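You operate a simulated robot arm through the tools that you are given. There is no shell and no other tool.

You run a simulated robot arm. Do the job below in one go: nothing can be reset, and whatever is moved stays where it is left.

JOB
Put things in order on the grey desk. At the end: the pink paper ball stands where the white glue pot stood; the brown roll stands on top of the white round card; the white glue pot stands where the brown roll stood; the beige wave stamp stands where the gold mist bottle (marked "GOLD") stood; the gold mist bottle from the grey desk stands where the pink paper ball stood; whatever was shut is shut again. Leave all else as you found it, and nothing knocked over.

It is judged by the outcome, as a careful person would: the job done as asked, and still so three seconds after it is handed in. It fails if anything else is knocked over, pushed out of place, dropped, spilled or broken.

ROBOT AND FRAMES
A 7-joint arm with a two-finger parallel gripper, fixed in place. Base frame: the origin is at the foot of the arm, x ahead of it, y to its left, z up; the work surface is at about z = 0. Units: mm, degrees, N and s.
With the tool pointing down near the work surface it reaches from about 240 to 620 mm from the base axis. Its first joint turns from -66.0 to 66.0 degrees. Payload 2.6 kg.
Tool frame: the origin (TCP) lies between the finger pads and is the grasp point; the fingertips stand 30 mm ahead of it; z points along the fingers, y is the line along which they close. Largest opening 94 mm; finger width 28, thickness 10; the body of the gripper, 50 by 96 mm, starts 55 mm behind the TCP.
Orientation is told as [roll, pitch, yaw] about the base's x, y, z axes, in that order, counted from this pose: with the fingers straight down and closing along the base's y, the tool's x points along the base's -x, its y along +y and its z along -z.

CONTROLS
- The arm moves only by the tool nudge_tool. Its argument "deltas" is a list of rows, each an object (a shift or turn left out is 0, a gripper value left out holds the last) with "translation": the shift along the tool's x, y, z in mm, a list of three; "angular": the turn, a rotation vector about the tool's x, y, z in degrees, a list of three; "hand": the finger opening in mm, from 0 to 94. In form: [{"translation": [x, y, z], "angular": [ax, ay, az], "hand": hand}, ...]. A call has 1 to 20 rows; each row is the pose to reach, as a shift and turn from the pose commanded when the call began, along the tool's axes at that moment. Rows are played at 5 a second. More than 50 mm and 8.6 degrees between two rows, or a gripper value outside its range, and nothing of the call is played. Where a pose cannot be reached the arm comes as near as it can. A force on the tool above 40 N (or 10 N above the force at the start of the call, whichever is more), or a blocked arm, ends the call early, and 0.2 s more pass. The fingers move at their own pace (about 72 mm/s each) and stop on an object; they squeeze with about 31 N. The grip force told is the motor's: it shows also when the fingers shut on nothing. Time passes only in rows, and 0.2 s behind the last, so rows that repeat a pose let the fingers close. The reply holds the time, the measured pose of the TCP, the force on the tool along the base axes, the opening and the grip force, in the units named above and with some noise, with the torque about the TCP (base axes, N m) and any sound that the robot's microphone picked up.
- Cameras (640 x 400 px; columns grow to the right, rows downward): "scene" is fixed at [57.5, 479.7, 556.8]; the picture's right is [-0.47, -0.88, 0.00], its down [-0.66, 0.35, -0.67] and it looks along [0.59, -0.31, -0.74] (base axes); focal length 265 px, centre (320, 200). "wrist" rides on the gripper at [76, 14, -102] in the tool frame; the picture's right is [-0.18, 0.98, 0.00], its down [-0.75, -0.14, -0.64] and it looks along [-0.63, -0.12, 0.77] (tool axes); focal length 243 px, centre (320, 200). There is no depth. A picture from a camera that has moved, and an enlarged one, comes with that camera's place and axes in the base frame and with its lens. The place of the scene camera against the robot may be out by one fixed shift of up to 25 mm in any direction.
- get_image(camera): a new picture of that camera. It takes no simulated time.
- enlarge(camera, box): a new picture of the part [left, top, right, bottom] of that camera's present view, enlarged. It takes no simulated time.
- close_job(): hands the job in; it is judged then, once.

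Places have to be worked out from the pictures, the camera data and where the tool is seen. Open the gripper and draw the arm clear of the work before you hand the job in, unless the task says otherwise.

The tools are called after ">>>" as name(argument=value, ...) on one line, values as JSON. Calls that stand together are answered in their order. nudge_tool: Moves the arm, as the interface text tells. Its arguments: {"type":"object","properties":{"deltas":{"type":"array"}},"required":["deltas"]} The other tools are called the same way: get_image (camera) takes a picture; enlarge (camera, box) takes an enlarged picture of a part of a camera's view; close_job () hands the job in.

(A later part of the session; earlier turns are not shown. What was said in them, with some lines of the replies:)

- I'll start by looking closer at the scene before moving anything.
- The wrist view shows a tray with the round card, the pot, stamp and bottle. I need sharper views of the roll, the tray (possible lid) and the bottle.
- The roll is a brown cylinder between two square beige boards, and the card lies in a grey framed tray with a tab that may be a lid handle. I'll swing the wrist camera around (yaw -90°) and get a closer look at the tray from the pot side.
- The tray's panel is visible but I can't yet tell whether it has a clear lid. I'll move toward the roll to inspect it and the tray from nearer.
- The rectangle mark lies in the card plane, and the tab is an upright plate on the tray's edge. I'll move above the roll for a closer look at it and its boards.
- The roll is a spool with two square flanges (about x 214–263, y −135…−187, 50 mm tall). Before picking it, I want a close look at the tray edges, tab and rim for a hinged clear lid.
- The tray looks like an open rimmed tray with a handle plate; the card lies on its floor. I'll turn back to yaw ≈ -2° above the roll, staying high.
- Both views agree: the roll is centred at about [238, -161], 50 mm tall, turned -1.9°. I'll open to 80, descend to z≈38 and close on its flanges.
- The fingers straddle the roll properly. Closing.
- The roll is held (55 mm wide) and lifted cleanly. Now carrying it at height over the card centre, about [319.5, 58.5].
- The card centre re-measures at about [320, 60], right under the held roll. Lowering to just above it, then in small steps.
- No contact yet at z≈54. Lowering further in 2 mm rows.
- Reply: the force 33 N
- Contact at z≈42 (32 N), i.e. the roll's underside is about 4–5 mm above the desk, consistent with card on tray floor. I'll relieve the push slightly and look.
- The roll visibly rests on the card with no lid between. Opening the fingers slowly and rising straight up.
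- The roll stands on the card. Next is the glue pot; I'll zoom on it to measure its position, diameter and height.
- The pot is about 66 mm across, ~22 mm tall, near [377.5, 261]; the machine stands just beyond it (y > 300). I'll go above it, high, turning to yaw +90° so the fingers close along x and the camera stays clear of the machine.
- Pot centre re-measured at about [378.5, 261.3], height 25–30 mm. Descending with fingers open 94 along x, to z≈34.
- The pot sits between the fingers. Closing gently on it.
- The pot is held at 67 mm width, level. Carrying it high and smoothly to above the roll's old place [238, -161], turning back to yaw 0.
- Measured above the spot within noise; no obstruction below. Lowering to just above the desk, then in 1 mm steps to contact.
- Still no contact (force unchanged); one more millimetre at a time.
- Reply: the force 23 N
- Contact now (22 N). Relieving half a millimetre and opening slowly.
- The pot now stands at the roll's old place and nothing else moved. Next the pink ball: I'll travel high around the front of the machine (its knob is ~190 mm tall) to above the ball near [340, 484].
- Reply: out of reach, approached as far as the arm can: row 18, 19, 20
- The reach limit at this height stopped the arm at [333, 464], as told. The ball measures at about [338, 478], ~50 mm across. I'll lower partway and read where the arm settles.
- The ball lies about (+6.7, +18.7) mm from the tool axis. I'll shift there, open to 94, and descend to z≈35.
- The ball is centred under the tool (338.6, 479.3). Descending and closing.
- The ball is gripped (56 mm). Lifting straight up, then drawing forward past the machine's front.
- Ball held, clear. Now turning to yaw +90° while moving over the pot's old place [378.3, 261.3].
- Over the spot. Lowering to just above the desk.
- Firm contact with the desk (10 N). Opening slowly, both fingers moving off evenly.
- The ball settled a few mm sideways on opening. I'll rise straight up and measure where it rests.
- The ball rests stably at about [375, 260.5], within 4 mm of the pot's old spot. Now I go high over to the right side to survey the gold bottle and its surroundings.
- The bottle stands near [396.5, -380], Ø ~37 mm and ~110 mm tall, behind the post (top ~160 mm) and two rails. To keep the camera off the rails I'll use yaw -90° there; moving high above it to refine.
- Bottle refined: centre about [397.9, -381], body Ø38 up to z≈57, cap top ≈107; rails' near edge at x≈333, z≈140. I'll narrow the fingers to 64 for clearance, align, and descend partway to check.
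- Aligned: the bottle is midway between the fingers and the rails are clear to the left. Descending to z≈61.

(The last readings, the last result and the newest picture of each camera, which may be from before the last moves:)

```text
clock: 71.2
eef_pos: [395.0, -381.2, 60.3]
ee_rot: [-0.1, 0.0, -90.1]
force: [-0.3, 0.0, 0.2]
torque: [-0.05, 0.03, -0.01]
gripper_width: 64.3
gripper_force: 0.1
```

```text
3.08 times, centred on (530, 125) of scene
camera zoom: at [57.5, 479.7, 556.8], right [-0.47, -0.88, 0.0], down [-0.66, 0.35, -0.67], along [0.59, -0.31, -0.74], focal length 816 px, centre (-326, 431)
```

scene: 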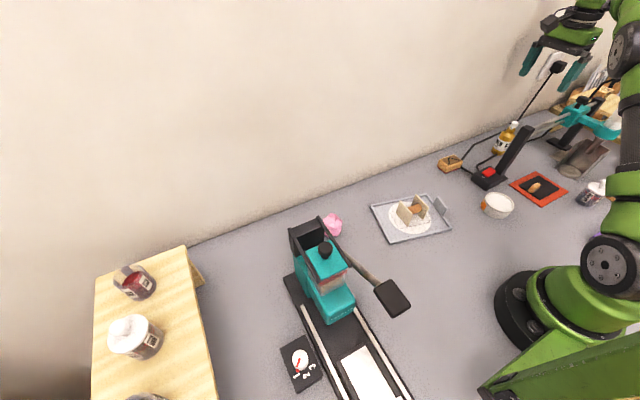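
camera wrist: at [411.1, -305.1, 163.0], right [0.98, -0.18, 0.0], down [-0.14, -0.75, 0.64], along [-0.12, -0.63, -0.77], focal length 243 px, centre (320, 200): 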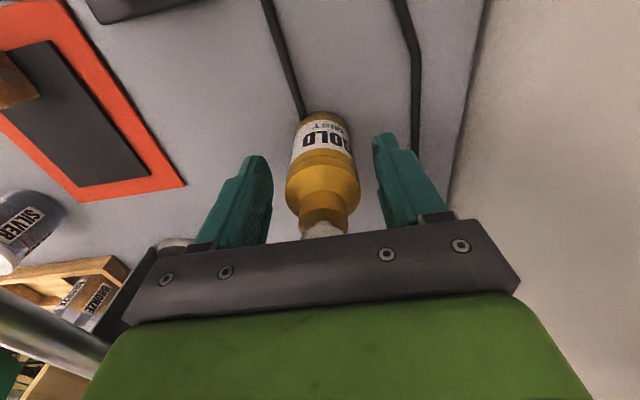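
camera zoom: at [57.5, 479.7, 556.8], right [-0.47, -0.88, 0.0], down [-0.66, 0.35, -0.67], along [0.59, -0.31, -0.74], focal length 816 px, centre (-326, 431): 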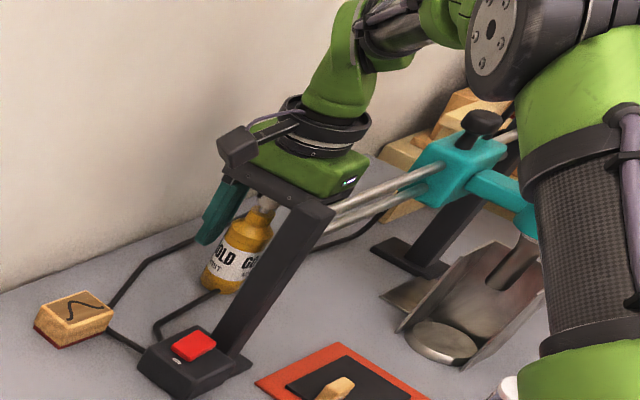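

The bottle is between the fingers and nothing touches. Closing on the body.

>>> nudge_tool(deltas=[{"hand": 54}, {"hand": 46}, {"hand": 40}, {"hand": 32}, {"hand": 28}, {"hand": 28}, {"hand": 28}])

>>> get_image(camera="wrist")

```text
clock: 72.8
eef_pos: [396.9, -381.3, 61.3]
ee_rot: [-0.1, 0.0, -90.0]
force: [0.0, -0.2, -0.1]
torque: [0.03, -0.04, 0.01]
gripper_width: 36.6
gripper_force: 31.0
```

```text
taken
camera wrist: at [411.1, -305.1, 163.3], right [0.98, -0.18, 0.0], down [-0.14, -0.75, 0.64], along [-0.12, -0.63, -0.77], focal length 243 px, centre (320, 200)
```

wrist: 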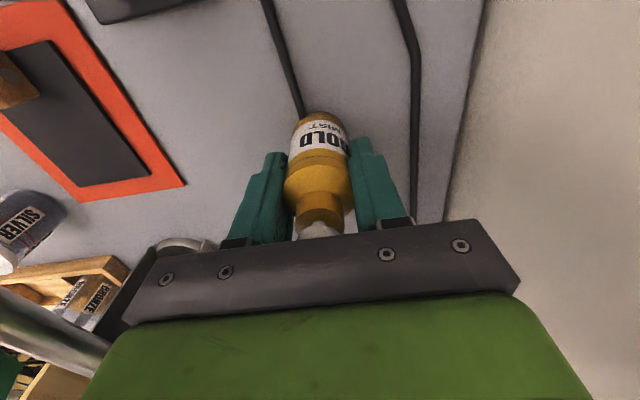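

Bottle gripped (36.6 mm). Lifting it straight up well above the rails.

>>> nudge_tool(deltas=[{"translation": [0, 0, -4]}, {"translation": [0, 0, -15]}, {"translation": [0, 0, -40]}, {"translation": [0, 0, -75]}, {"translation": [0, 0, -115]}, {"translation": [0, 0, -155]}, {"translation": [0, 0, -185]}, {"translation": [0, 0, -200]}, {"translation": [0, 0, -200]}])

>>> get_image(camera="wrist")

>>> get_image(camera="scene")

```text
clock: 74.8
eef_pos: [396.5, -380.4, 262.9]
ee_rot: [-0.1, 0.0, -89.9]
force: [0.4, -0.2, -1.0]
torque: [0.02, -0.03, 0.01]
gripper_width: 36.9
gripper_force: 31.0
```

```text
taken
camera wrist: at [411.6, -305.1, 365.0], right [0.98, -0.18, 0.0], down [-0.14, -0.75, 0.64], along [-0.12, -0.63, -0.77], focal length 243 px, centre (320, 200)
```

wrist: 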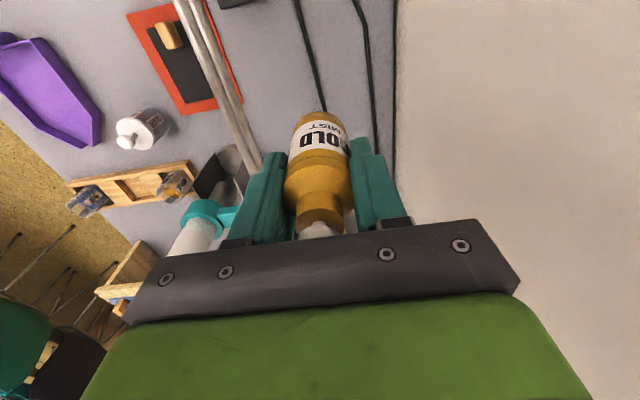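

```text
taken
```

scene: 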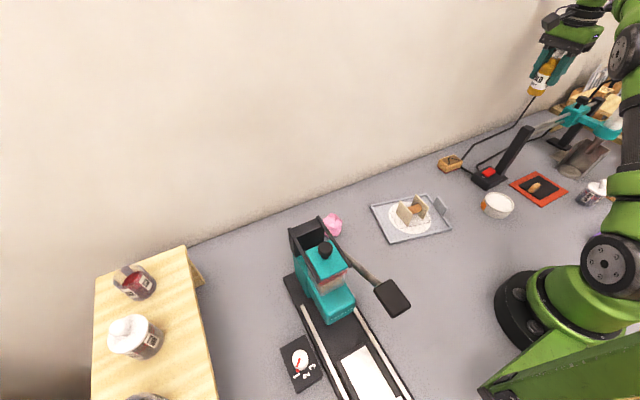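

Bottle lifted clean and upright. Carrying it high along the desk toward the ball's old place, turning to yaw 0.

>>> nudge_tool(deltas=[{"translation": [9, 0, 0], "angular": [0, 0, -1.8]}, {"translation": [26, 0, 0], "angular": [0, 0, -5.4]}, {"translation": [53, -1, 0], "angular": [0, 0, -10.8]}, {"translation": [84, -1, 0], "angular": [0, 0, -17.1]}, {"translation": [119, -2, 0], "angular": [0, 0, -24.3]}, {"translation": [154, -2, 0], "angular": [0, 0, -31.5]}, {"translation": [189, -3, 0], "angular": [0, 0, -38.7]}, {"translation": [224, -3, 0], "angular": [0, 0, -45.9]}, {"translation": [260, -4, 0], "angular": [0, 0, -53.1]}, {"translation": [295, -4, 0], "angular": [0, 0, -60.3]}, {"translation": [330, -5, 0], "angular": [0, 0, -67.5]}, {"translation": [361, -5, 0], "angular": [0, 0, -73.8]}, {"translation": [392, -6, 0], "angular": [0, 0, -80.1]}, {"translation": [414, -6, 0], "angular": [0, 0, -84.6]}, {"translation": [431, -6, 0], "angular": [0, 0, -88.2]}, {"translation": [440, -6, 0], "angular": [0, 0, -90]}, {"translation": [440, -6, 0], "angular": [0, 0, -90]}])

>>> get_image(camera="wrist")

>>> get_image(camera="scene")

```text
clock: 78.4
eef_pos: [389.7, 59.6, 260.1]
ee_rot: [-0.1, 0.0, 0.1]
force: [0.5, 0.0, 0.0]
torque: [0.0, -0.01, -0.02]
gripper_width: 37.1
gripper_force: 30.9
```

```text
taken
camera wrist: at [314.2, 74.0, 363.4], right [0.18, 0.98, 0.0], down [0.75, -0.14, 0.64], along [0.63, -0.12, -0.77], focal length 243 px, centre (320, 200)
```

wrist: 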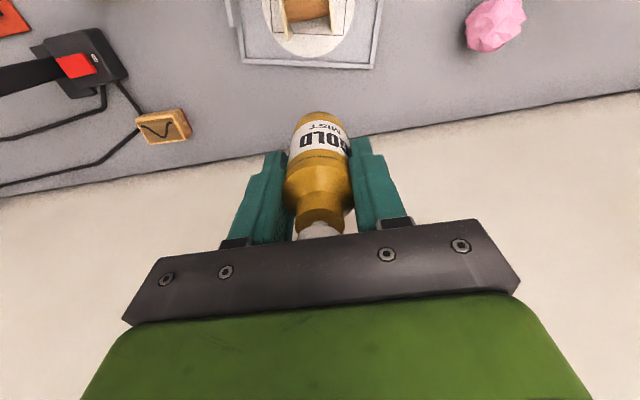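

```text
taken
```

scene: 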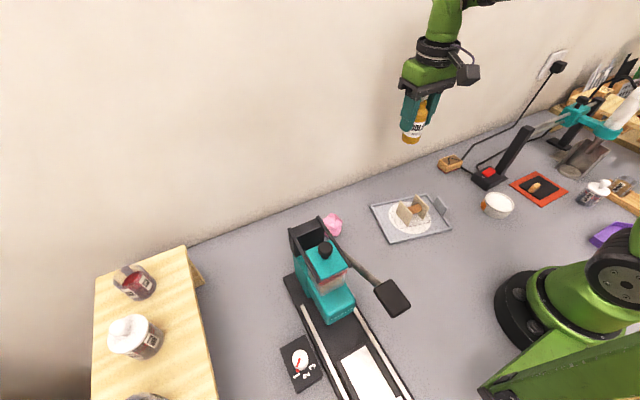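

Bottle held upright. Continuing past the machine's front to near the ball's old spot, descending to z≈157.

>>> nudge_tool(deltas=[{"translation": [0, 8, 0]}, {"translation": [0, 30, 0]}, {"translation": [0, 65, 0]}, {"translation": [0, 105, 0]}, {"translation": [0, 145, 0]}, {"translation": [0, 185, 0]}, {"translation": [0, 220, 0]}, {"translation": [1, 250, 3]}, {"translation": [3, 285, 18]}, {"translation": [5, 315, 38]}, {"translation": [8, 335, 52]}, {"translation": [20, 358, 70]}, {"translation": [35, 383, 88]}, {"translation": [46, 402, 100]}, {"translation": [51.4, 413, 105]}, {"translation": [51.4, 413, 105]}])

>>> get_image(camera="wrist")

>>> get_image(camera="scene")

```text
clock: 81.8
eef_pos: [339.3, 471.3, 155.1]
ee_rot: [0.0, 0.0, 0.0]
force: [-0.6, 0.5, -0.7]
torque: [0.01, -0.04, 0.02]
gripper_width: 37.1
gripper_force: 31.0
```

```text
taken
camera wrist: at [264.1, 485.5, 258.0], right [0.18, 0.98, 0.0], down [0.75, -0.14, 0.64], along [0.63, -0.12, -0.77], focal length 243 px, centre (320, 200)
```

wrist: 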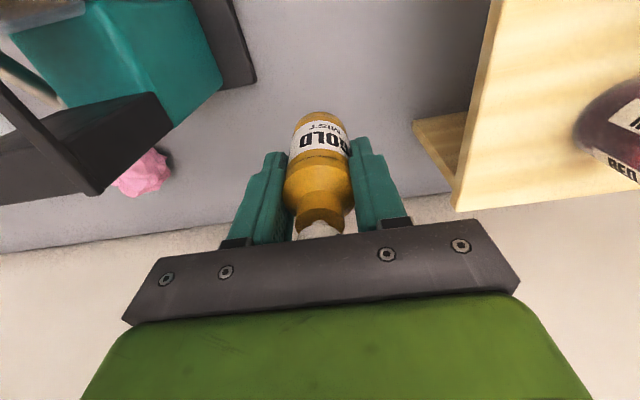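

```text
taken
```

scene: 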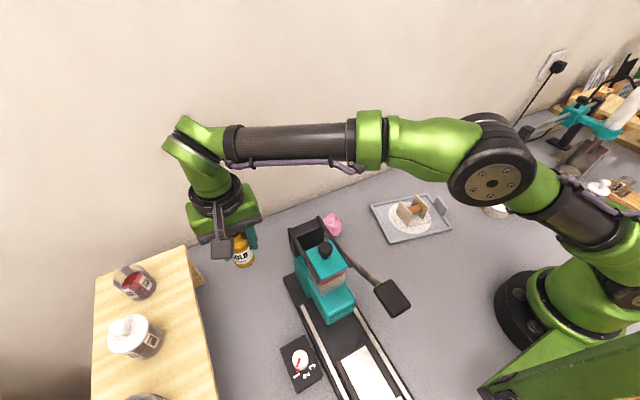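

Now moving the last 7 mm in y and lowering to just above the desk.

>>> nudge_tool(deltas=[{"translation": [0, 7.3, 10]}, {"translation": [0, 7.3, 35]}, {"translation": [0, 7.3, 60]}, {"translation": [0, 7.3, 80]}, {"translation": [0, 7.3, 90]}, {"translation": [0, 7.3, 92]}, {"translation": [0, 7.3, 92]}])

>>> nudge_tool(deltas=[{"translation": [0, 0, 1]}, {"translation": [0, 0, 1.5]}, {"translation": [0, 0, 1.5]}])

>>> nudge_tool(deltas=[{"translation": [0, 0, 0.7]}, {"translation": [0, 0, 0.7]}])

```text
clock: 83.4
eef_pos: [340.8, 479.5, 65.3]
ee_rot: [0.0, 0.0, 0.0]
force: [-0.9, -0.8, -1.0]
torque: [-0.01, -0.04, 0.01]
gripper_width: 36.9
gripper_force: 30.8
```

```text
clock: 84.2
eef_pos: [340.1, 479.5, 62.9]
ee_rot: [0.0, -0.1, 0.0]
force: [0.4, -0.2, -0.1]
torque: [-0.03, -0.02, -0.01]
gripper_width: 37.1
gripper_force: 30.7
```

```text
clock: 84.8
eef_pos: [339.3, 479.8, 61.2]
ee_rot: [0.0, 0.0, 0.0]
force: [0.6, -0.2, -0.8]
torque: [0.0, 0.0, -0.04]
gripper_width: 37.0
gripper_force: 30.6
```

Still no contact; small steps further down.

>>> nudge_tool(deltas=[{"translation": [0, 0, 0.6]}, {"translation": [0, 0, 0.6]}])

>>> nudge_tool(deltas=[{"translation": [0, 0, 0.5]}, {"translation": [0, 0, 0.5]}])

```text
clock: 85.4
eef_pos: [340.0, 479.1, 62.1]
ee_rot: [-0.1, -0.1, 0.0]
force: [0.2, 0.5, -1.1]
torque: [0.0, 0.0, -0.02]
gripper_width: 37.0
gripper_force: 30.6
```

```text
clock: 86.0
eef_pos: [340.0, 479.5, 61.5]
ee_rot: [0.0, -0.1, 0.0]
force: [0.8, -0.4, 1.9]
torque: [-0.04, -0.02, 0.01]
gripper_width: 37.0
gripper_force: 31.3
```

>>> nudge_tool(deltas=[{"translation": [0, 0, 0.5]}, {"translation": [0, 0, 0.5]}])

>>> enlarge(camera="scene", box=[180, 200, 320, 310])

```text
clock: 86.6
eef_pos: [339.7, 480.0, 61.7]
ee_rot: [0.1, -0.2, 0.0]
force: [3.0, -0.7, 6.6]
torque: [-0.03, -0.09, 0.01]
gripper_width: 36.6
gripper_force: 30.8
```

```text
3.64 times, centred on (250, 255) of scene
camera zoom: at [57.5, 479.6, 556.9], right [-0.47, -0.88, 0.0], down [-0.66, 0.35, -0.67], along [0.59, -0.31, -0.74], focal length 964 px, centre (574, 0)
```

zoom: 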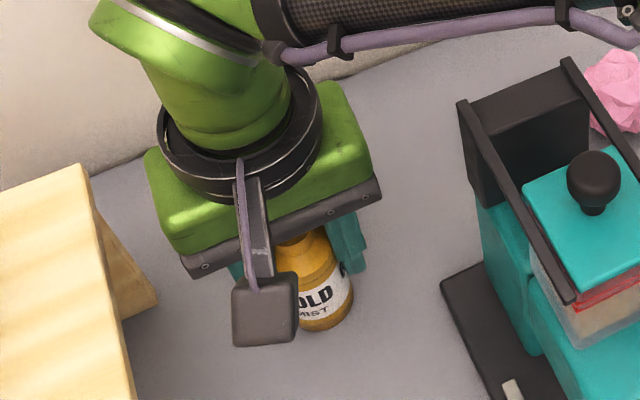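

Contact is clear (6.6 N), bottle upright. Opening slowly and then rising straight up.

>>> nudge_tool(deltas=[{"translation": [0, 0, -0.2], "hand": 37}, {"translation": [0, 0, -0.2], "hand": 40}, {"translation": [0, 0, -0.2], "hand": 45}, {"translation": [0, 0, -0.2], "hand": 52}, {"translation": [0, 0, -0.2], "hand": 60}, {"translation": [0, 0, -0.2], "hand": 66}, {"translation": [0, 0, -0.2], "hand": 66}])

>>> get_image(camera="wrist")

```text
clock: 88.2
eef_pos: [339.9, 479.4, 61.6]
ee_rot: [0.1, 0.0, 0.1]
force: [-0.2, 0.0, 0.6]
torque: [0.01, 0.01, -0.02]
gripper_width: 66.0
gripper_force: 0.0
```

```text
taken
camera wrist: at [263.9, 493.5, 163.6], right [0.18, 0.98, 0.0], down [0.75, -0.14, 0.64], along [0.63, -0.12, -0.77], focal length 243 px, centre (320, 200)
```

wrist: 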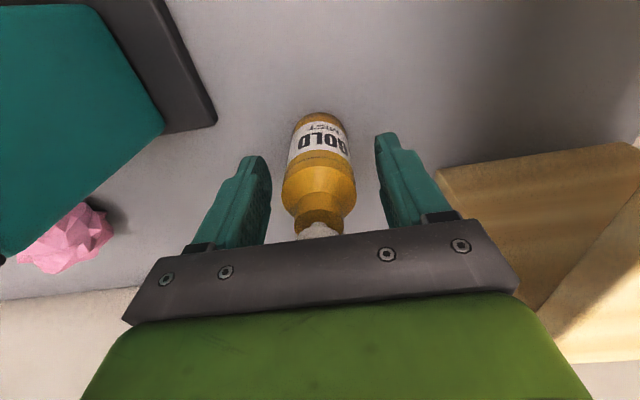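

The bottle stands free. Rising straight until the fingertips clear the cap.

>>> nudge_tool(deltas=[{"translation": [0, 0, -5]}, {"translation": [0, 0, -20]}, {"translation": [0, 0, -45]}, {"translation": [0, 0, -70]}, {"translation": [0, 0, -90]}, {"translation": [0, 0, -95]}])

>>> get_image(camera="wrist")

```text
clock: 89.6
eef_pos: [340.7, 478.7, 157.5]
ee_rot: [0.0, 0.1, -0.1]
force: [-0.5, 0.5, 0.1]
torque: [-0.01, -0.03, 0.01]
gripper_width: 66.2
gripper_force: 0.1
```

```text
taken
camera wrist: at [264.3, 493.9, 259.8], right [0.18, 0.98, 0.0], down [0.75, -0.14, 0.64], along [0.63, -0.12, -0.77], focal length 243 px, centre (320, 200)
```

wrist: 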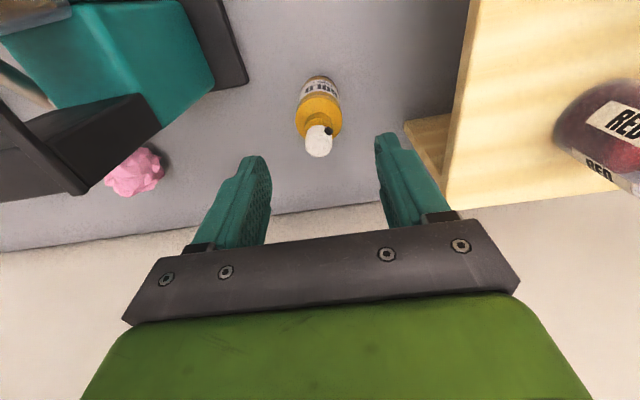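

The bottle stands at about [341, 480]. Retreating along the same high route toward the stamp side.

>>> nudge_tool(deltas=[{"translation": [-2, -5, -8]}, {"translation": [-10, -20, -20]}, {"translation": [-22, -45, -35]}, {"translation": [-34, -70, -48]}, {"translation": [-44, -94, -58]}, {"translation": [-48, -130, -80]}, {"translation": [-49, -170, -100]}, {"translation": [-49, -210, -105]}, {"translation": [-49, -250, -105]}, {"translation": [-49, -295, -105]}, {"translation": [-49, -340, -105]}, {"translation": [-49, -385, -105]}, {"translation": [-49, -430, -105]}, {"translation": [-49, -470, -105]}, {"translation": [-49, -510, -105]}, {"translation": [-49, -545, -105]}, {"translation": [-49, -570, -105]}, {"translation": [-49, -580, -105]}, {"translation": [-49, -580, -105]}])

>>> get_image(camera="wrist")

>>> enlarge(camera="wrist", box=[0, 0, 640, 120])

>>> get_image(camera="scene")

```text
clock: 93.6
eef_pos: [387.7, -102.2, 259.9]
ee_rot: [0.0, 0.0, 0.1]
force: [-0.3, -0.3, -0.1]
torque: [-0.02, 0.0, -0.02]
gripper_width: 65.9
gripper_force: 0.1
```

```text
taken
camera wrist: at [313.3, -86.9, 362.9], right [0.18, 0.98, 0.0], down [0.75, -0.14, 0.64], along [0.63, -0.12, -0.77], focal length 243 px, centre (320, 200)
```

wrist: 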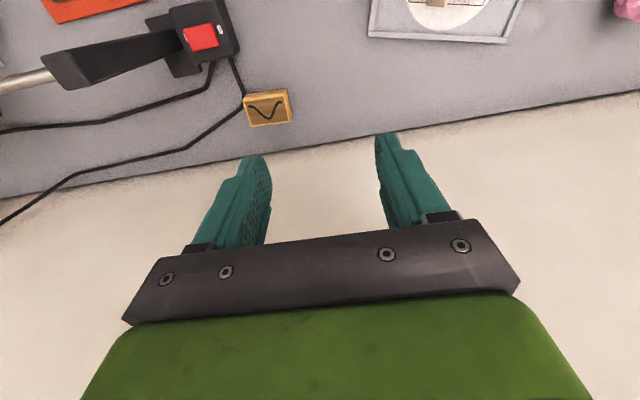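

```text
1.00 times, centred on (320, 60) of wrist (not enlarged: the box is as wide or as high as the picture)
camera zoom: at [313.3, -86.9, 362.9], right [0.18, 0.98, 0.0], down [0.75, -0.14, 0.64], along [0.63, -0.12, -0.77], focal length 243 px, centre (320, 340)
```

zoom: 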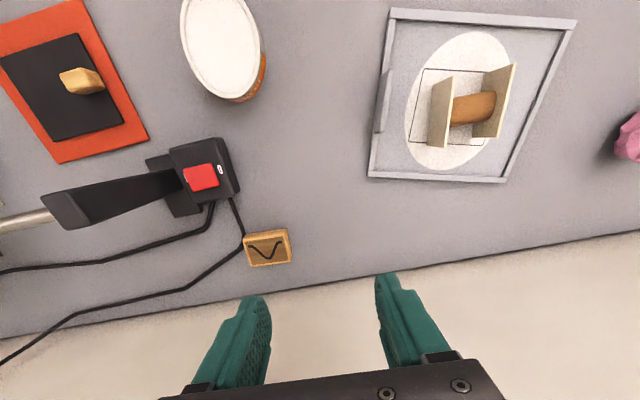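

```text
taken
```

scene: 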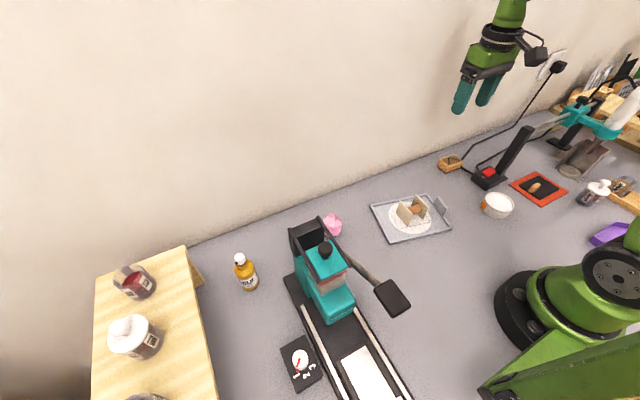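

Bottle stands in place. Now I'll measure the stamp.

>>> enlarge(camera="wrist", box=[215, 70, 325, 150])

>>> enlarge(camera="scene", box=[425, 140, 505, 190])

```text
5.00 times, centred on (270, 110) of wrist
camera zoom: at [313.3, -86.9, 362.9], right [0.18, 0.98, 0.0], down [0.75, -0.14, 0.64], along [0.63, -0.12, -0.77], focal length 1213 px, centre (570, 650)
```

zoom: 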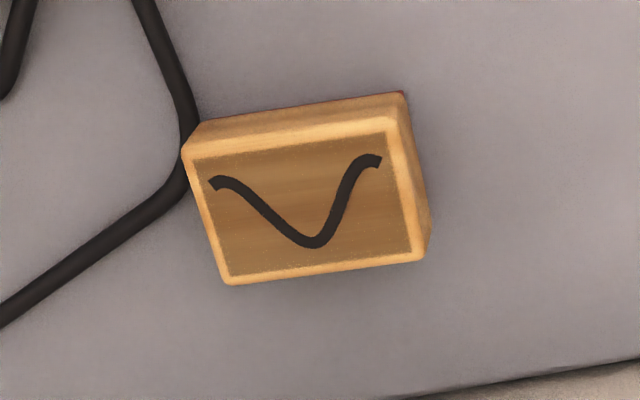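

```text
8.00 times, centred on (465, 165) of scene
camera zoom: at [57.5, 479.6, 556.8], right [-0.47, -0.88, 0.0], down [-0.66, 0.35, -0.67], along [0.59, -0.31, -0.74], focal length 2121 px, centre (-840, 480)
```

zoom: 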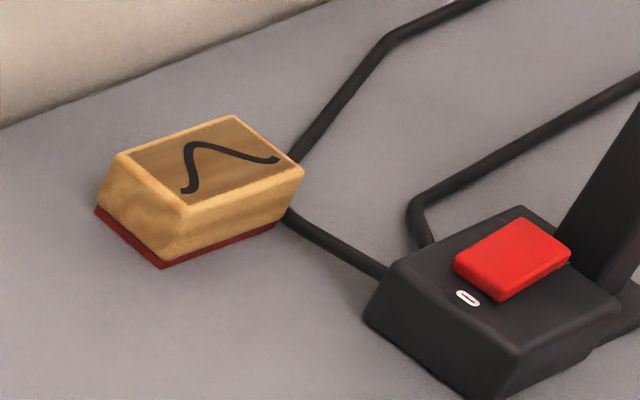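

The stamp is centred near [419.5, -181], about 39 (x) × 58 (y) × 27 mm, turned about -2°. I'll go above it with yaw -92° (closing along x), which also shows the vacated bottle site.

>>> nudge_tool(deltas=[{"translation": [-1, -3, 0], "angular": [0, 0, 4]}, {"translation": [-4, -10, 0], "angular": [0, 0, 12]}, {"translation": [-7, -18, 0], "angular": [0, 0, 20]}, {"translation": [-10, -26, 0], "angular": [0, 0, 28]}, {"translation": [-13, -34, 0], "angular": [0, 0, 36]}, {"translation": [-16, -42, 0], "angular": [0, 0, 44]}, {"translation": [-19, -50, 0], "angular": [0, 0, 52]}, {"translation": [-22, -58, 0], "angular": [0, 0, 60]}, {"translation": [-25, -65, 0], "angular": [0, 0, 68]}, {"translation": [-28, -71, 0], "angular": [0, 0, 76]}, {"translation": [-30, -76, 0], "angular": [0, 0, 84]}, {"translation": [-31, -79, 0], "angular": [0, 0, 90]}, {"translation": [-31, -79, 0], "angular": [0, 0, 92]}, {"translation": [-31, -79, 0], "angular": [0, 0, 92]}])

>>> get_image(camera="wrist")

>>> enlarge(camera="wrist", box=[270, 20, 390, 120])

>>> enlarge(camera="wrist", box=[240, 100, 400, 230])

>>> enlarge(camera="scene", box=[450, 100, 570, 190])

```text
clock: 96.6
eef_pos: [420.1, -178.9, 260.8]
ee_rot: [0.0, 0.0, -92.2]
force: [-1.1, 0.3, 0.2]
torque: [-0.02, 0.02, -0.03]
gripper_width: 65.9
gripper_force: 0.0
```

```text
taken
camera wrist: at [437.5, -104.7, 363.4], right [0.98, -0.22, 0.0], down [-0.17, -0.75, 0.64], along [-0.14, -0.63, -0.77], focal length 243 px, centre (320, 200)
```

wrist: 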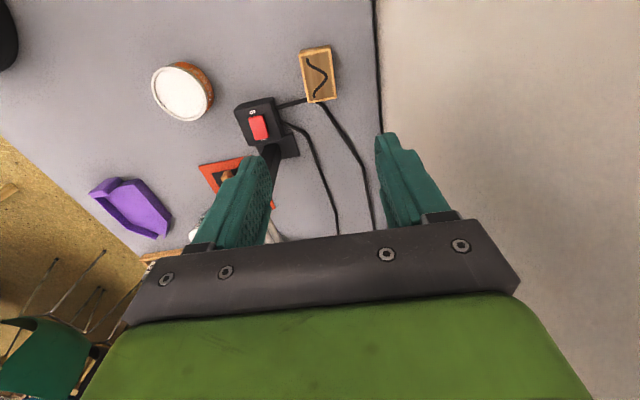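

```text
4.00 times, centred on (330, 70) of wrist
camera zoom: at [437.5, -104.7, 363.4], right [0.98, -0.22, 0.0], down [-0.17, -0.75, 0.64], along [-0.14, -0.63, -0.77], focal length 970 px, centre (280, 720)
```

zoom: 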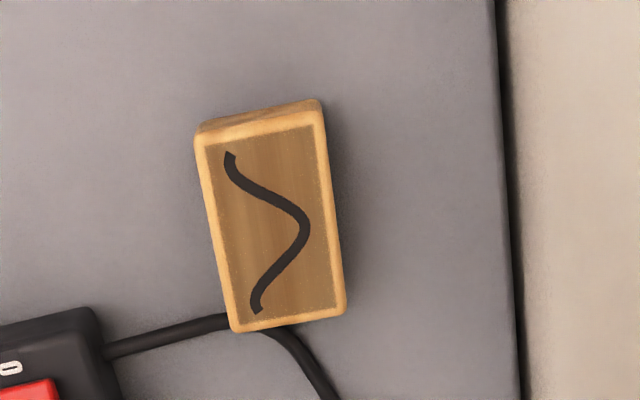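

```text
3.08 times, centred on (320, 165) of wrist
camera zoom: at [437.5, -104.7, 363.4], right [0.98, -0.22, 0.0], down [-0.17, -0.75, 0.64], along [-0.14, -0.63, -0.77], focal length 746 px, centre (320, 308)
```

zoom: 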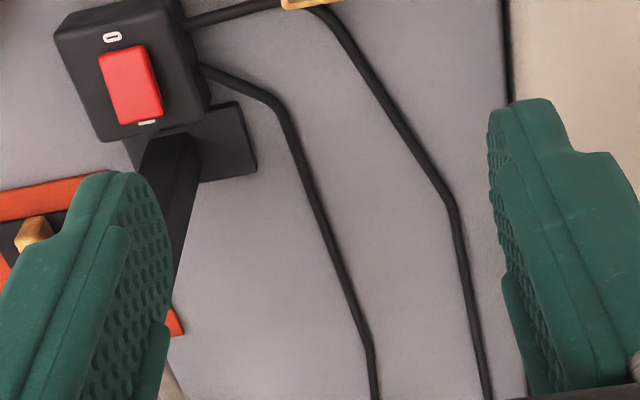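

```text
4.44 times, centred on (510, 145) of scene
camera zoom: at [57.5, 479.7, 556.8], right [-0.47, -0.88, 0.0], down [-0.66, 0.35, -0.67], along [0.59, -0.31, -0.74], focal length 1178 px, centre (-524, 444)
```

zoom: 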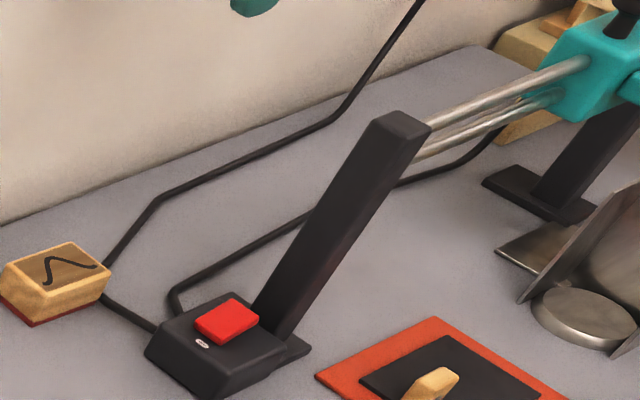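

The cable at the vacated bottle site is where it was before (the bottle stood over it, level). The stamp is centred under the tool within ~2 mm. Descending to z≈35 to grip it across x.

>>> nudge_tool(deltas=[{"translation": [-0.5, -2, 40]}, {"translation": [-0.5, -2, 85]}, {"translation": [-0.5, -2, 130]}, {"translation": [-0.5, -2, 170]}, {"translation": [-0.5, -2, 200]}, {"translation": [-0.5, -2, 218]}, {"translation": [-0.5, -2, 226]}, {"translation": [-0.5, -2, 226]}])

>>> get_image(camera="wrist")

>>> enlarge(camera="scene", box=[400, 100, 520, 200])

```text
clock: 98.4
eef_pos: [416.2, -180.0, 33.3]
ee_rot: [-0.1, 0.1, -92.0]
force: [0.2, -0.3, -0.2]
torque: [0.02, -0.01, -0.03]
gripper_width: 66.2
gripper_force: 0.0
```

```text
taken
camera wrist: at [434.3, -104.2, 136.3], right [0.98, -0.22, 0.0], down [-0.17, -0.75, 0.64], along [-0.14, -0.63, -0.77], focal length 243 px, centre (320, 200)
```

wrist: 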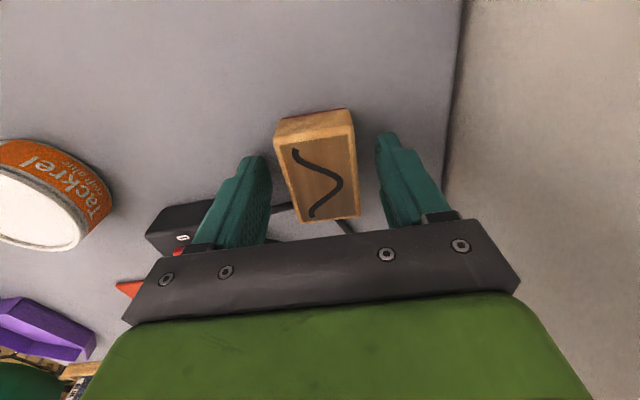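

```text
4.00 times, centred on (460, 150) of scene
camera zoom: at [57.5, 479.7, 556.8], right [-0.47, -0.88, 0.0], down [-0.66, 0.35, -0.67], along [0.59, -0.31, -0.74], focal length 1060 px, centre (-240, 400)
```

zoom: 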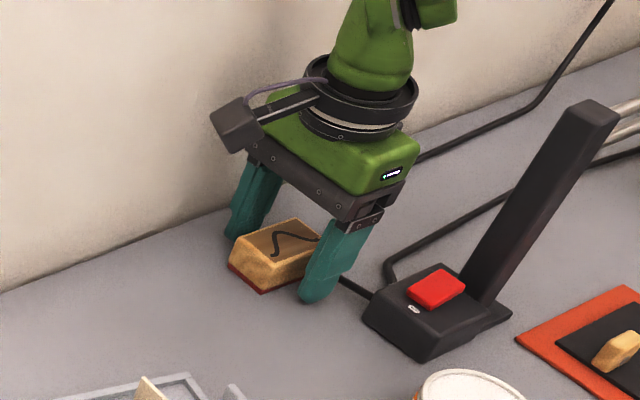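

The stamp sits between the fingers. Closing on it.

>>> nudge_tool(deltas=[{"hand": 56}, {"hand": 48}, {"hand": 42}, {"hand": 34}, {"hand": 28}, {"hand": 28}, {"hand": 28}])

>>> nudge_tool(deltas=[{"translation": [0, 0, -3]}, {"translation": [0, 0, -12]}, {"translation": [0, 0, -35]}, {"translation": [0, 0, -70]}, {"translation": [0, 0, -110]}, {"translation": [0, 0, -150]}, {"translation": [0, 0, -185]}, {"translation": [0, 0, -200]}, {"translation": [0, 0, -200]}])

>>> get_image(camera="wrist")

>>> get_image(camera="scene")

```text
clock: 100.0
eef_pos: [417.9, -179.7, 34.8]
ee_rot: [0.1, 0.0, -92.0]
force: [0.0, 0.5, 11.8]
torque: [0.02, 0.01, 0.02]
gripper_width: 38.8
gripper_force: 31.0
```

```text
clock: 102.0
eef_pos: [416.2, -181.6, 235.4]
ee_rot: [0.0, 0.0, -91.9]
force: [0.3, 0.7, -0.9]
torque: [-0.01, 0.01, 0.0]
gripper_width: 38.9
gripper_force: 31.3
```

```text
taken
camera wrist: at [433.8, -105.4, 337.7], right [0.98, -0.22, 0.0], down [-0.17, -0.75, 0.64], along [-0.14, -0.63, -0.77], focal length 243 px, centre (320, 200)
```

wrist: 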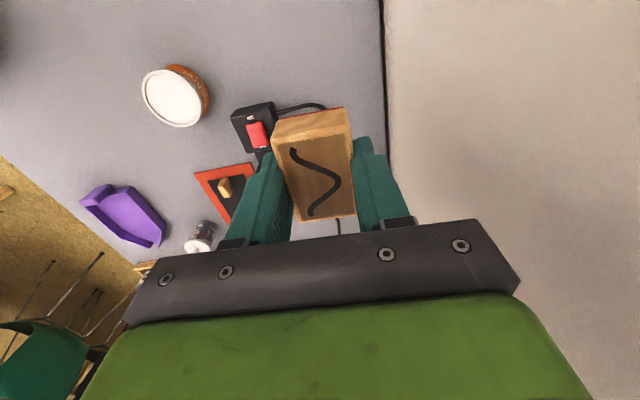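

```text
taken
```

scene: 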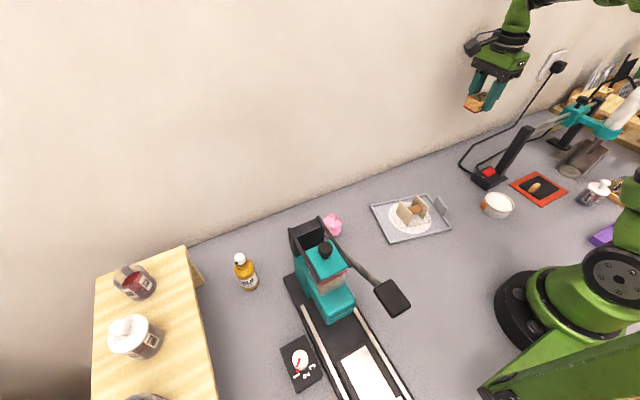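

The stamp is held (38.8 mm) and clear. Carrying it to above the bottle's old place [397.9, -381].

>>> nudge_tool(deltas=[{"translation": [-10, -0.6, 0]}, {"translation": [-35, -2.2, 0]}, {"translation": [-70, -4.3, 0]}, {"translation": [-108, -6.7, 0]}, {"translation": [-145, -8.9, 0]}, {"translation": [-178, -11, 0]}, {"translation": [-196, -12.1, 0]}, {"translation": [-201.2, -12.4, 0]}, {"translation": [-201.2, -12.4, 0]}])

>>> get_image(camera="wrist")

>>> enlarge(camera="wrist", box=[0, 0, 640, 120])

>>> enlarge(camera="scene", box=[460, 60, 600, 190])

```text
clock: 104.0
eef_pos: [398.0, -382.5, 233.7]
ee_rot: [0.1, 0.0, -92.1]
force: [-0.1, -0.2, -0.8]
torque: [-0.01, 0.01, 0.02]
gripper_width: 39.2
gripper_force: 30.9
```

```text
taken
camera wrist: at [416.0, -306.6, 335.8], right [0.98, -0.22, 0.0], down [-0.17, -0.75, 0.64], along [-0.14, -0.63, -0.77], focal length 243 px, centre (320, 200)
```

wrist: 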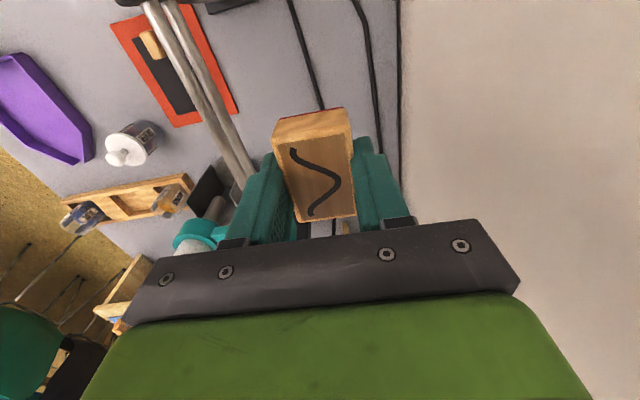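

```text
1.00 times, centred on (320, 60) of wrist (not enlarged: the box is as wide or as high as the picture)
camera zoom: at [416.0, -306.6, 335.8], right [0.98, -0.22, 0.0], down [-0.17, -0.75, 0.64], along [-0.14, -0.63, -0.77], focal length 243 px, centre (320, 340)
```

zoom: 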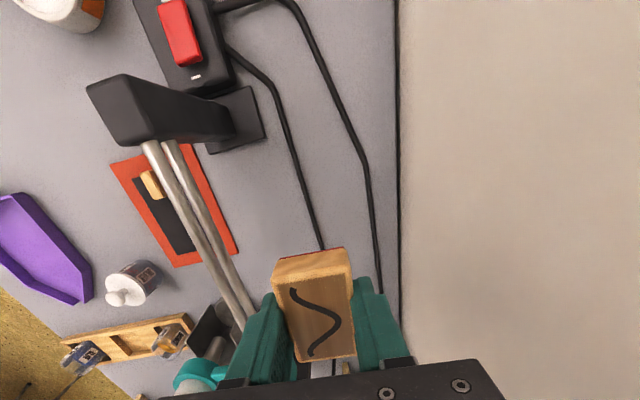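

```text
3.08 times, centred on (530, 125) of scene
camera zoom: at [57.5, 479.6, 556.8], right [-0.47, -0.88, 0.0], down [-0.66, 0.35, -0.67], along [0.59, -0.31, -0.74], focal length 816 px, centre (-326, 431)
```

zoom: 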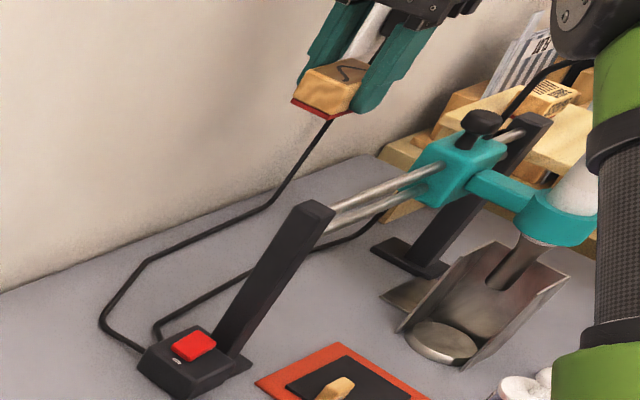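

On target within noise. Lowering past the rails to z≈41, watching for contact.

>>> nudge_tool(deltas=[{"translation": [1, 0, 25]}, {"translation": [1, 0, 65]}, {"translation": [1, 0, 105]}, {"translation": [1, 0, 140]}, {"translation": [1, 0, 168]}, {"translation": [1, 0, 185]}, {"translation": [1, 0, 194]}, {"translation": [1, 0, 194]}])

>>> get_image(camera="wrist")

>>> enlarge(camera="scene", box=[460, 80, 580, 180])

```text
clock: 105.8
eef_pos: [398.9, -379.1, 39.8]
ee_rot: [0.1, 0.0, -92.0]
force: [0.4, 0.4, -0.5]
torque: [0.01, 0.0, -0.01]
gripper_width: 39.2
gripper_force: 30.4
```

```text
taken
camera wrist: at [416.5, -304.6, 142.2], right [0.98, -0.22, 0.0], down [-0.17, -0.75, 0.64], along [-0.14, -0.63, -0.77], focal length 243 px, centre (320, 200)
```

wrist: 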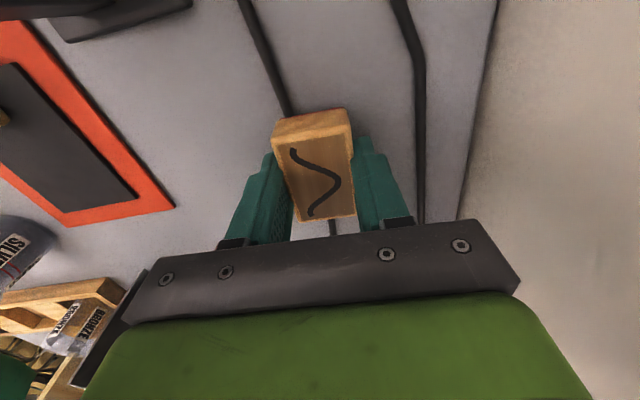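

```text
4.00 times, centred on (520, 130) of scene
camera zoom: at [57.5, 479.7, 556.8], right [-0.47, -0.88, 0.0], down [-0.66, 0.35, -0.67], along [0.59, -0.31, -0.74], focal length 1060 px, centre (-480, 480)
```

zoom: 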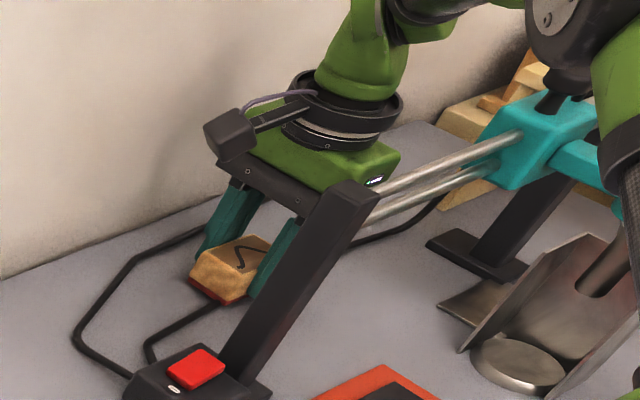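

No contact yet at z≈40. Continuing down in small steps.

>>> nudge_tool(deltas=[{"translation": [0, 0, 0.8]}, {"translation": [0, 0, 1.6]}, {"translation": [0, 0, 1.6]}])

>>> nudge_tool(deltas=[{"translation": [0, 0, 0.7]}, {"translation": [0, 0, 1.4]}, {"translation": [0, 0, 1.4]}])

>>> nudge_tool(deltas=[{"translation": [0, 0, 0.6]}, {"translation": [0, 0, 1.2]}, {"translation": [0, 0, 1.2]}])

```text
clock: 106.6
eef_pos: [399.0, -380.6, 39.4]
ee_rot: [0.0, 0.0, -91.9]
force: [0.7, -0.7, -0.4]
torque: [-0.01, 0.0, -0.02]
gripper_width: 39.0
gripper_force: 31.5
```

```text
clock: 107.4
eef_pos: [398.3, -379.2, 36.8]
ee_rot: [0.0, 0.0, -91.9]
force: [0.1, -0.4, -1.3]
torque: [-0.07, -0.02, 0.02]
gripper_width: 38.7
gripper_force: 31.4
```

```text
clock: 108.2
eef_pos: [397.8, -378.8, 36.1]
ee_rot: [0.0, 0.0, -92.1]
force: [0.0, -0.3, -1.0]
torque: [0.0, -0.01, 0.01]
gripper_width: 38.8
gripper_force: 31.0
```

>>> nudge_tool(deltas=[{"translation": [-1.2, 0, 0.4]}, {"translation": [-1.2, 0, 0.8]}, {"translation": [-1.2, 0, 0.8]}])

>>> nudge_tool(deltas=[{"translation": [0, 0, 0.5]}, {"translation": [0, 0, 0.5]}])

```text
clock: 109.0
eef_pos: [398.6, -381.0, 35.6]
ee_rot: [0.0, 0.0, -92.0]
force: [-1.1, 0.6, 0.0]
torque: [-0.04, -0.01, 0.0]
gripper_width: 38.7
gripper_force: 31.1
```

```text
clock: 109.6
eef_pos: [398.1, -381.5, 35.5]
ee_rot: [0.1, 0.0, -92.0]
force: [-1.0, 0.0, 0.0]
torque: [0.01, -0.01, -0.05]
gripper_width: 39.0
gripper_force: 31.2
```

>>> nudge_tool(deltas=[{"translation": [0, 0, 0.5]}, {"translation": [0, 0, 0.5]}])

>>> nudge_tool(deltas=[{"translation": [0, 0, 0.5]}, {"translation": [0, 0, 0.5]}])

```text
clock: 110.2
eef_pos: [399.6, -380.7, 34.5]
ee_rot: [0.0, 0.0, -92.0]
force: [-1.1, 1.6, 5.0]
torque: [0.02, -0.01, -0.02]
gripper_width: 38.9
gripper_force: 31.2
```

```text
clock: 110.8
eef_pos: [398.3, -381.9, 35.2]
ee_rot: [0.1, 0.1, -92.1]
force: [-1.4, 3.9, 11.2]
torque: [0.12, 0.11, 0.0]
gripper_width: 39.1
gripper_force: 30.7
```

Contact (11 N) at the same height as when picked, so it is flat on the desk. Opening slowly.

>>> nudge_tool(deltas=[{"translation": [0, 0, -0.3], "hand": 39}, {"translation": [0, 0, -0.3], "hand": 42}, {"translation": [0, 0, -0.3], "hand": 47}, {"translation": [0, 0, -0.3], "hand": 54}, {"translation": [0, 0, -0.3], "hand": 62}, {"translation": [0, 0, -0.3], "hand": 64}])

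>>> nudge_tool(deltas=[{"translation": [0, 0, -6]}, {"translation": [0, 0, -20]}, {"translation": [0, 0, -50]}, {"translation": [0, 0, -90]}, {"translation": [0, 0, -130]}, {"translation": [0, 0, -170]}, {"translation": [0, 0, -205]}, {"translation": [0, 0, -225]}, {"translation": [0, 0, -225]}])

>>> get_image(camera="wrist")

>>> enlarge(camera="wrist", box=[240, 20, 420, 130])

>>> enlarge(camera="scene", box=[440, 90, 580, 190])

```text
clock: 112.2
eef_pos: [397.8, -380.8, 34.7]
ee_rot: [0.0, 0.0, -92.0]
force: [0.3, -1.1, 1.0]
torque: [-0.02, 0.02, 0.01]
gripper_width: 64.2
gripper_force: 0.1
```

```text
clock: 114.2
eef_pos: [400.1, -380.9, 258.4]
ee_rot: [0.1, 0.0, -92.0]
force: [0.6, -0.5, 0.2]
torque: [0.0, 0.0, -0.01]
gripper_width: 64.1
gripper_force: 0.0
```

```text
taken
camera wrist: at [416.7, -305.6, 361.6], right [0.98, -0.22, 0.0], down [-0.17, -0.75, 0.64], along [-0.14, -0.63, -0.77], focal length 243 px, centre (320, 200)
```

wrist: 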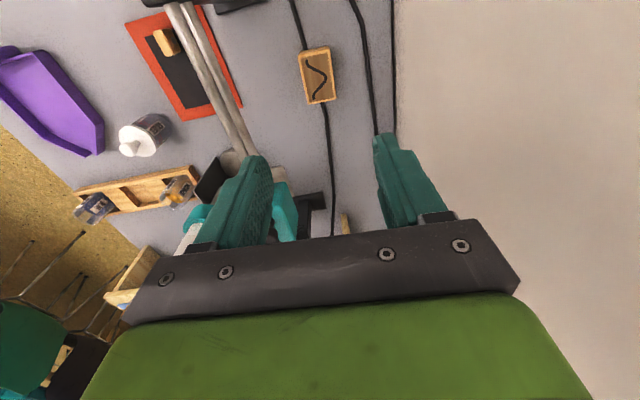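

```text
3.56 times, centred on (330, 75) of wrist
camera zoom: at [416.7, -305.6, 361.6], right [0.98, -0.22, 0.0], down [-0.17, -0.75, 0.64], along [-0.14, -0.63, -0.77], focal length 863 px, centre (284, 644)
```

zoom: 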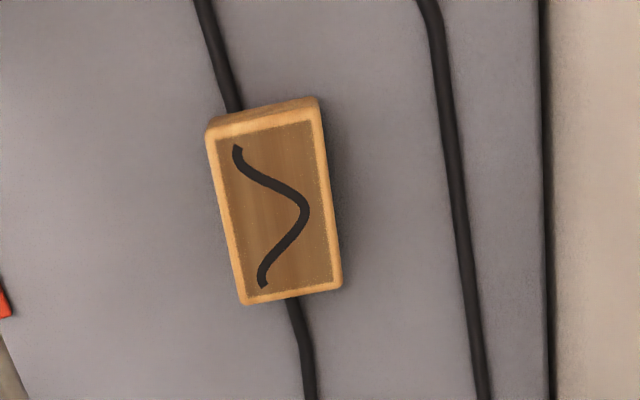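

```text
4.00 times, centred on (510, 140) of scene
camera zoom: at [57.5, 479.7, 556.8], right [-0.47, -0.88, 0.0], down [-0.66, 0.35, -0.67], along [0.59, -0.31, -0.74], focal length 1060 px, centre (-440, 440)
```

zoom: 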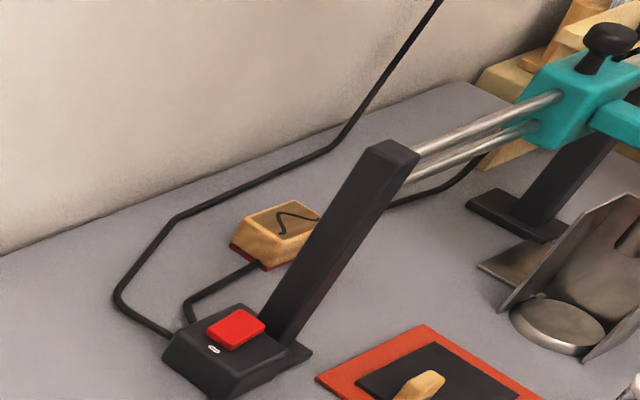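

The stamp stands level at [396, -379]. Now withdrawing the arm high to its starting area for a final check of everything.

>>> nudge_tool(deltas=[{"translation": [9, 0, -5], "angular": [0, 0, -1.8]}, {"translation": [26, -1, -10], "angular": [0, 0, -5.5]}, {"translation": [53, -2, -20], "angular": [0, 0, -11]}, {"translation": [84, -3, -20], "angular": [0, 0, -17.5]}, {"translation": [119, -4, -20], "angular": [0, 0, -25]}, {"translation": [154, -5, -20], "angular": [0, 0, -32]}, {"translation": [189, -7, -20], "angular": [0, 0, -39.5]}, {"translation": [224, -8, -20], "angular": [0, 0, -47]}, {"translation": [260, -9, -20], "angular": [0, 0, -54.5]}, {"translation": [295, -10, -20], "angular": [0, 0, -62]}, {"translation": [330, -11, -20], "angular": [0, 0, -69.5]}, {"translation": [361, -12, -20], "angular": [0, 0, -76]}, {"translation": [392, -14, -20], "angular": [0, 0, -82]}, {"translation": [414, -15, -20], "angular": [0, 0, -87]}, {"translation": [428, -15, -20], "angular": [0, 0, -90]}, {"translation": [435.7, -15.2, -20], "angular": [0, 0, -92], "hand": 94}, {"translation": [435.7, -15.2, -20], "angular": [0, 0, -92], "hand": 94}])

>>> get_image(camera="scene")

>>> enlarge(camera="wrist", box=[0, 0, 640, 120])

>>> enlarge(camera="scene", box=[210, 190, 460, 320])

>>> enlarge(camera="scene", box=[430, 90, 640, 260])

```text
clock: 117.8
eef_pos: [397.7, 56.4, 280.0]
ee_rot: [0.0, 0.0, 0.1]
force: [0.1, 0.6, -0.5]
torque: [0.0, -0.02, -0.03]
gripper_width: 94.1
gripper_force: 0.1
```

```text
taken
```

scene: 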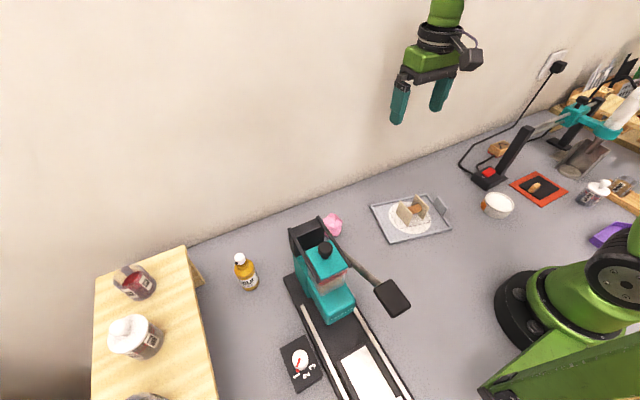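

```text
1.00 times, centred on (320, 60) of wrist (not enlarged: the box is as wide or as high as the picture)
camera zoom: at [322.6, 69.7, 381.8], right [0.18, 0.98, 0.0], down [0.75, -0.14, 0.64], along [0.63, -0.12, -0.77], focal length 243 px, centre (320, 340)
```

zoom: 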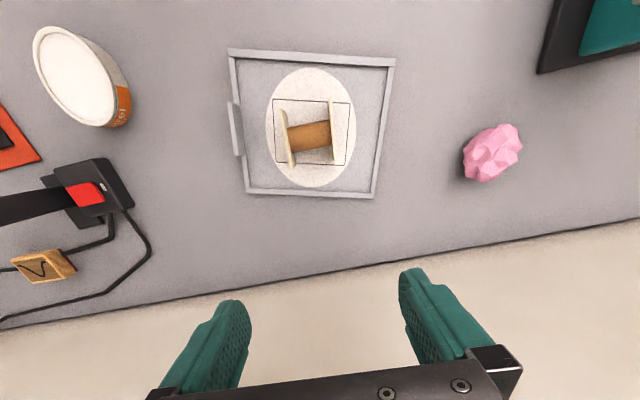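

```text
2.56 times, centred on (335, 255) of scene
camera zoom: at [57.5, 479.7, 556.8], right [-0.47, -0.88, 0.0], down [-0.66, 0.35, -0.67], along [0.59, -0.31, -0.74], focal length 679 px, centre (282, 59)
```

zoom: 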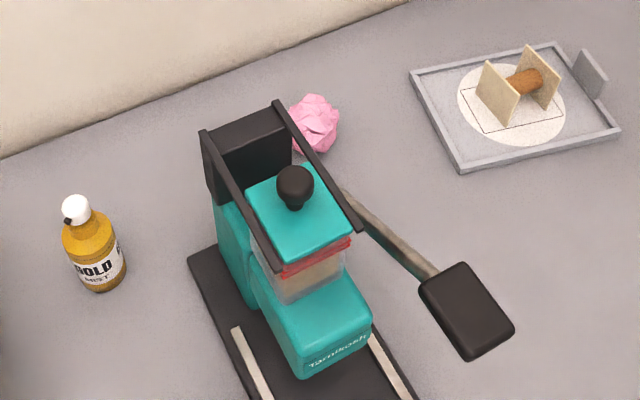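

```text
2.35 times, centred on (535, 175) of scene
camera zoom: at [57.5, 479.7, 556.8], right [-0.47, -0.88, 0.0], down [-0.66, 0.35, -0.67], along [0.59, -0.31, -0.74], focal length 624 px, centre (-186, 259)
```

zoom: 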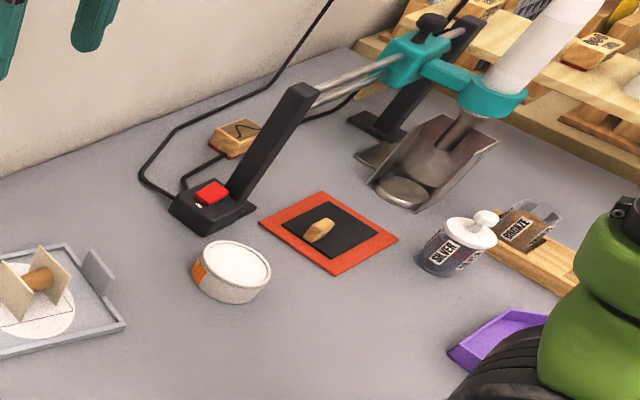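

Final views show every item standing where asked: the roll on the card, the pot at the roll's old spot, the ball at the pot's, the stamp at the bottle's and the bottle at the ball's. Nothing else looks displaced, nothing was opened along the way, and the gripper is open with the arm clear, so I'm handing in.

>>> close_job()

```text
The job is handed in.
```

I've handed the job in. All five items are where you asked, and the last pictures showed nothing else moved or knocked over.

| Item | Where it stands now | How close (from the wrist camera, rounding and noise a few mm) |
|---|---|---|
| Brown roll | On the white round card | Centred on the card to within a few mm |
| White glue pot | Where the brown roll stood | Set down within about 1 mm by arm readings, not re-measured |
| Pink paper ball | Where the glue pot stood | About 4 mm off, because it rolled slightly when released, then settled |
| Gold mist bottle | Where the pink ball stood | About 2–4 mm off |
| Beige wave stamp | Where the gold bottle stood | About 3 mm off |

- **Shut items:** I didn't open anything, so nothing needed shutting again. The card's tray has an upright tab that could be a lid handle. I saw no lid, though, and the roll touched down about 6.5 mm above the desk, which fits the card lying on the tray floor.
- **Cable at the stamp's spot:** a black power cable runs across where the gold bottle stood, so the stamp now sits over it as the bottle did. It touched down at the same height as when I picked it up, so it is level.

The gripper is open and the arm is back near its starting position, clear of the work.
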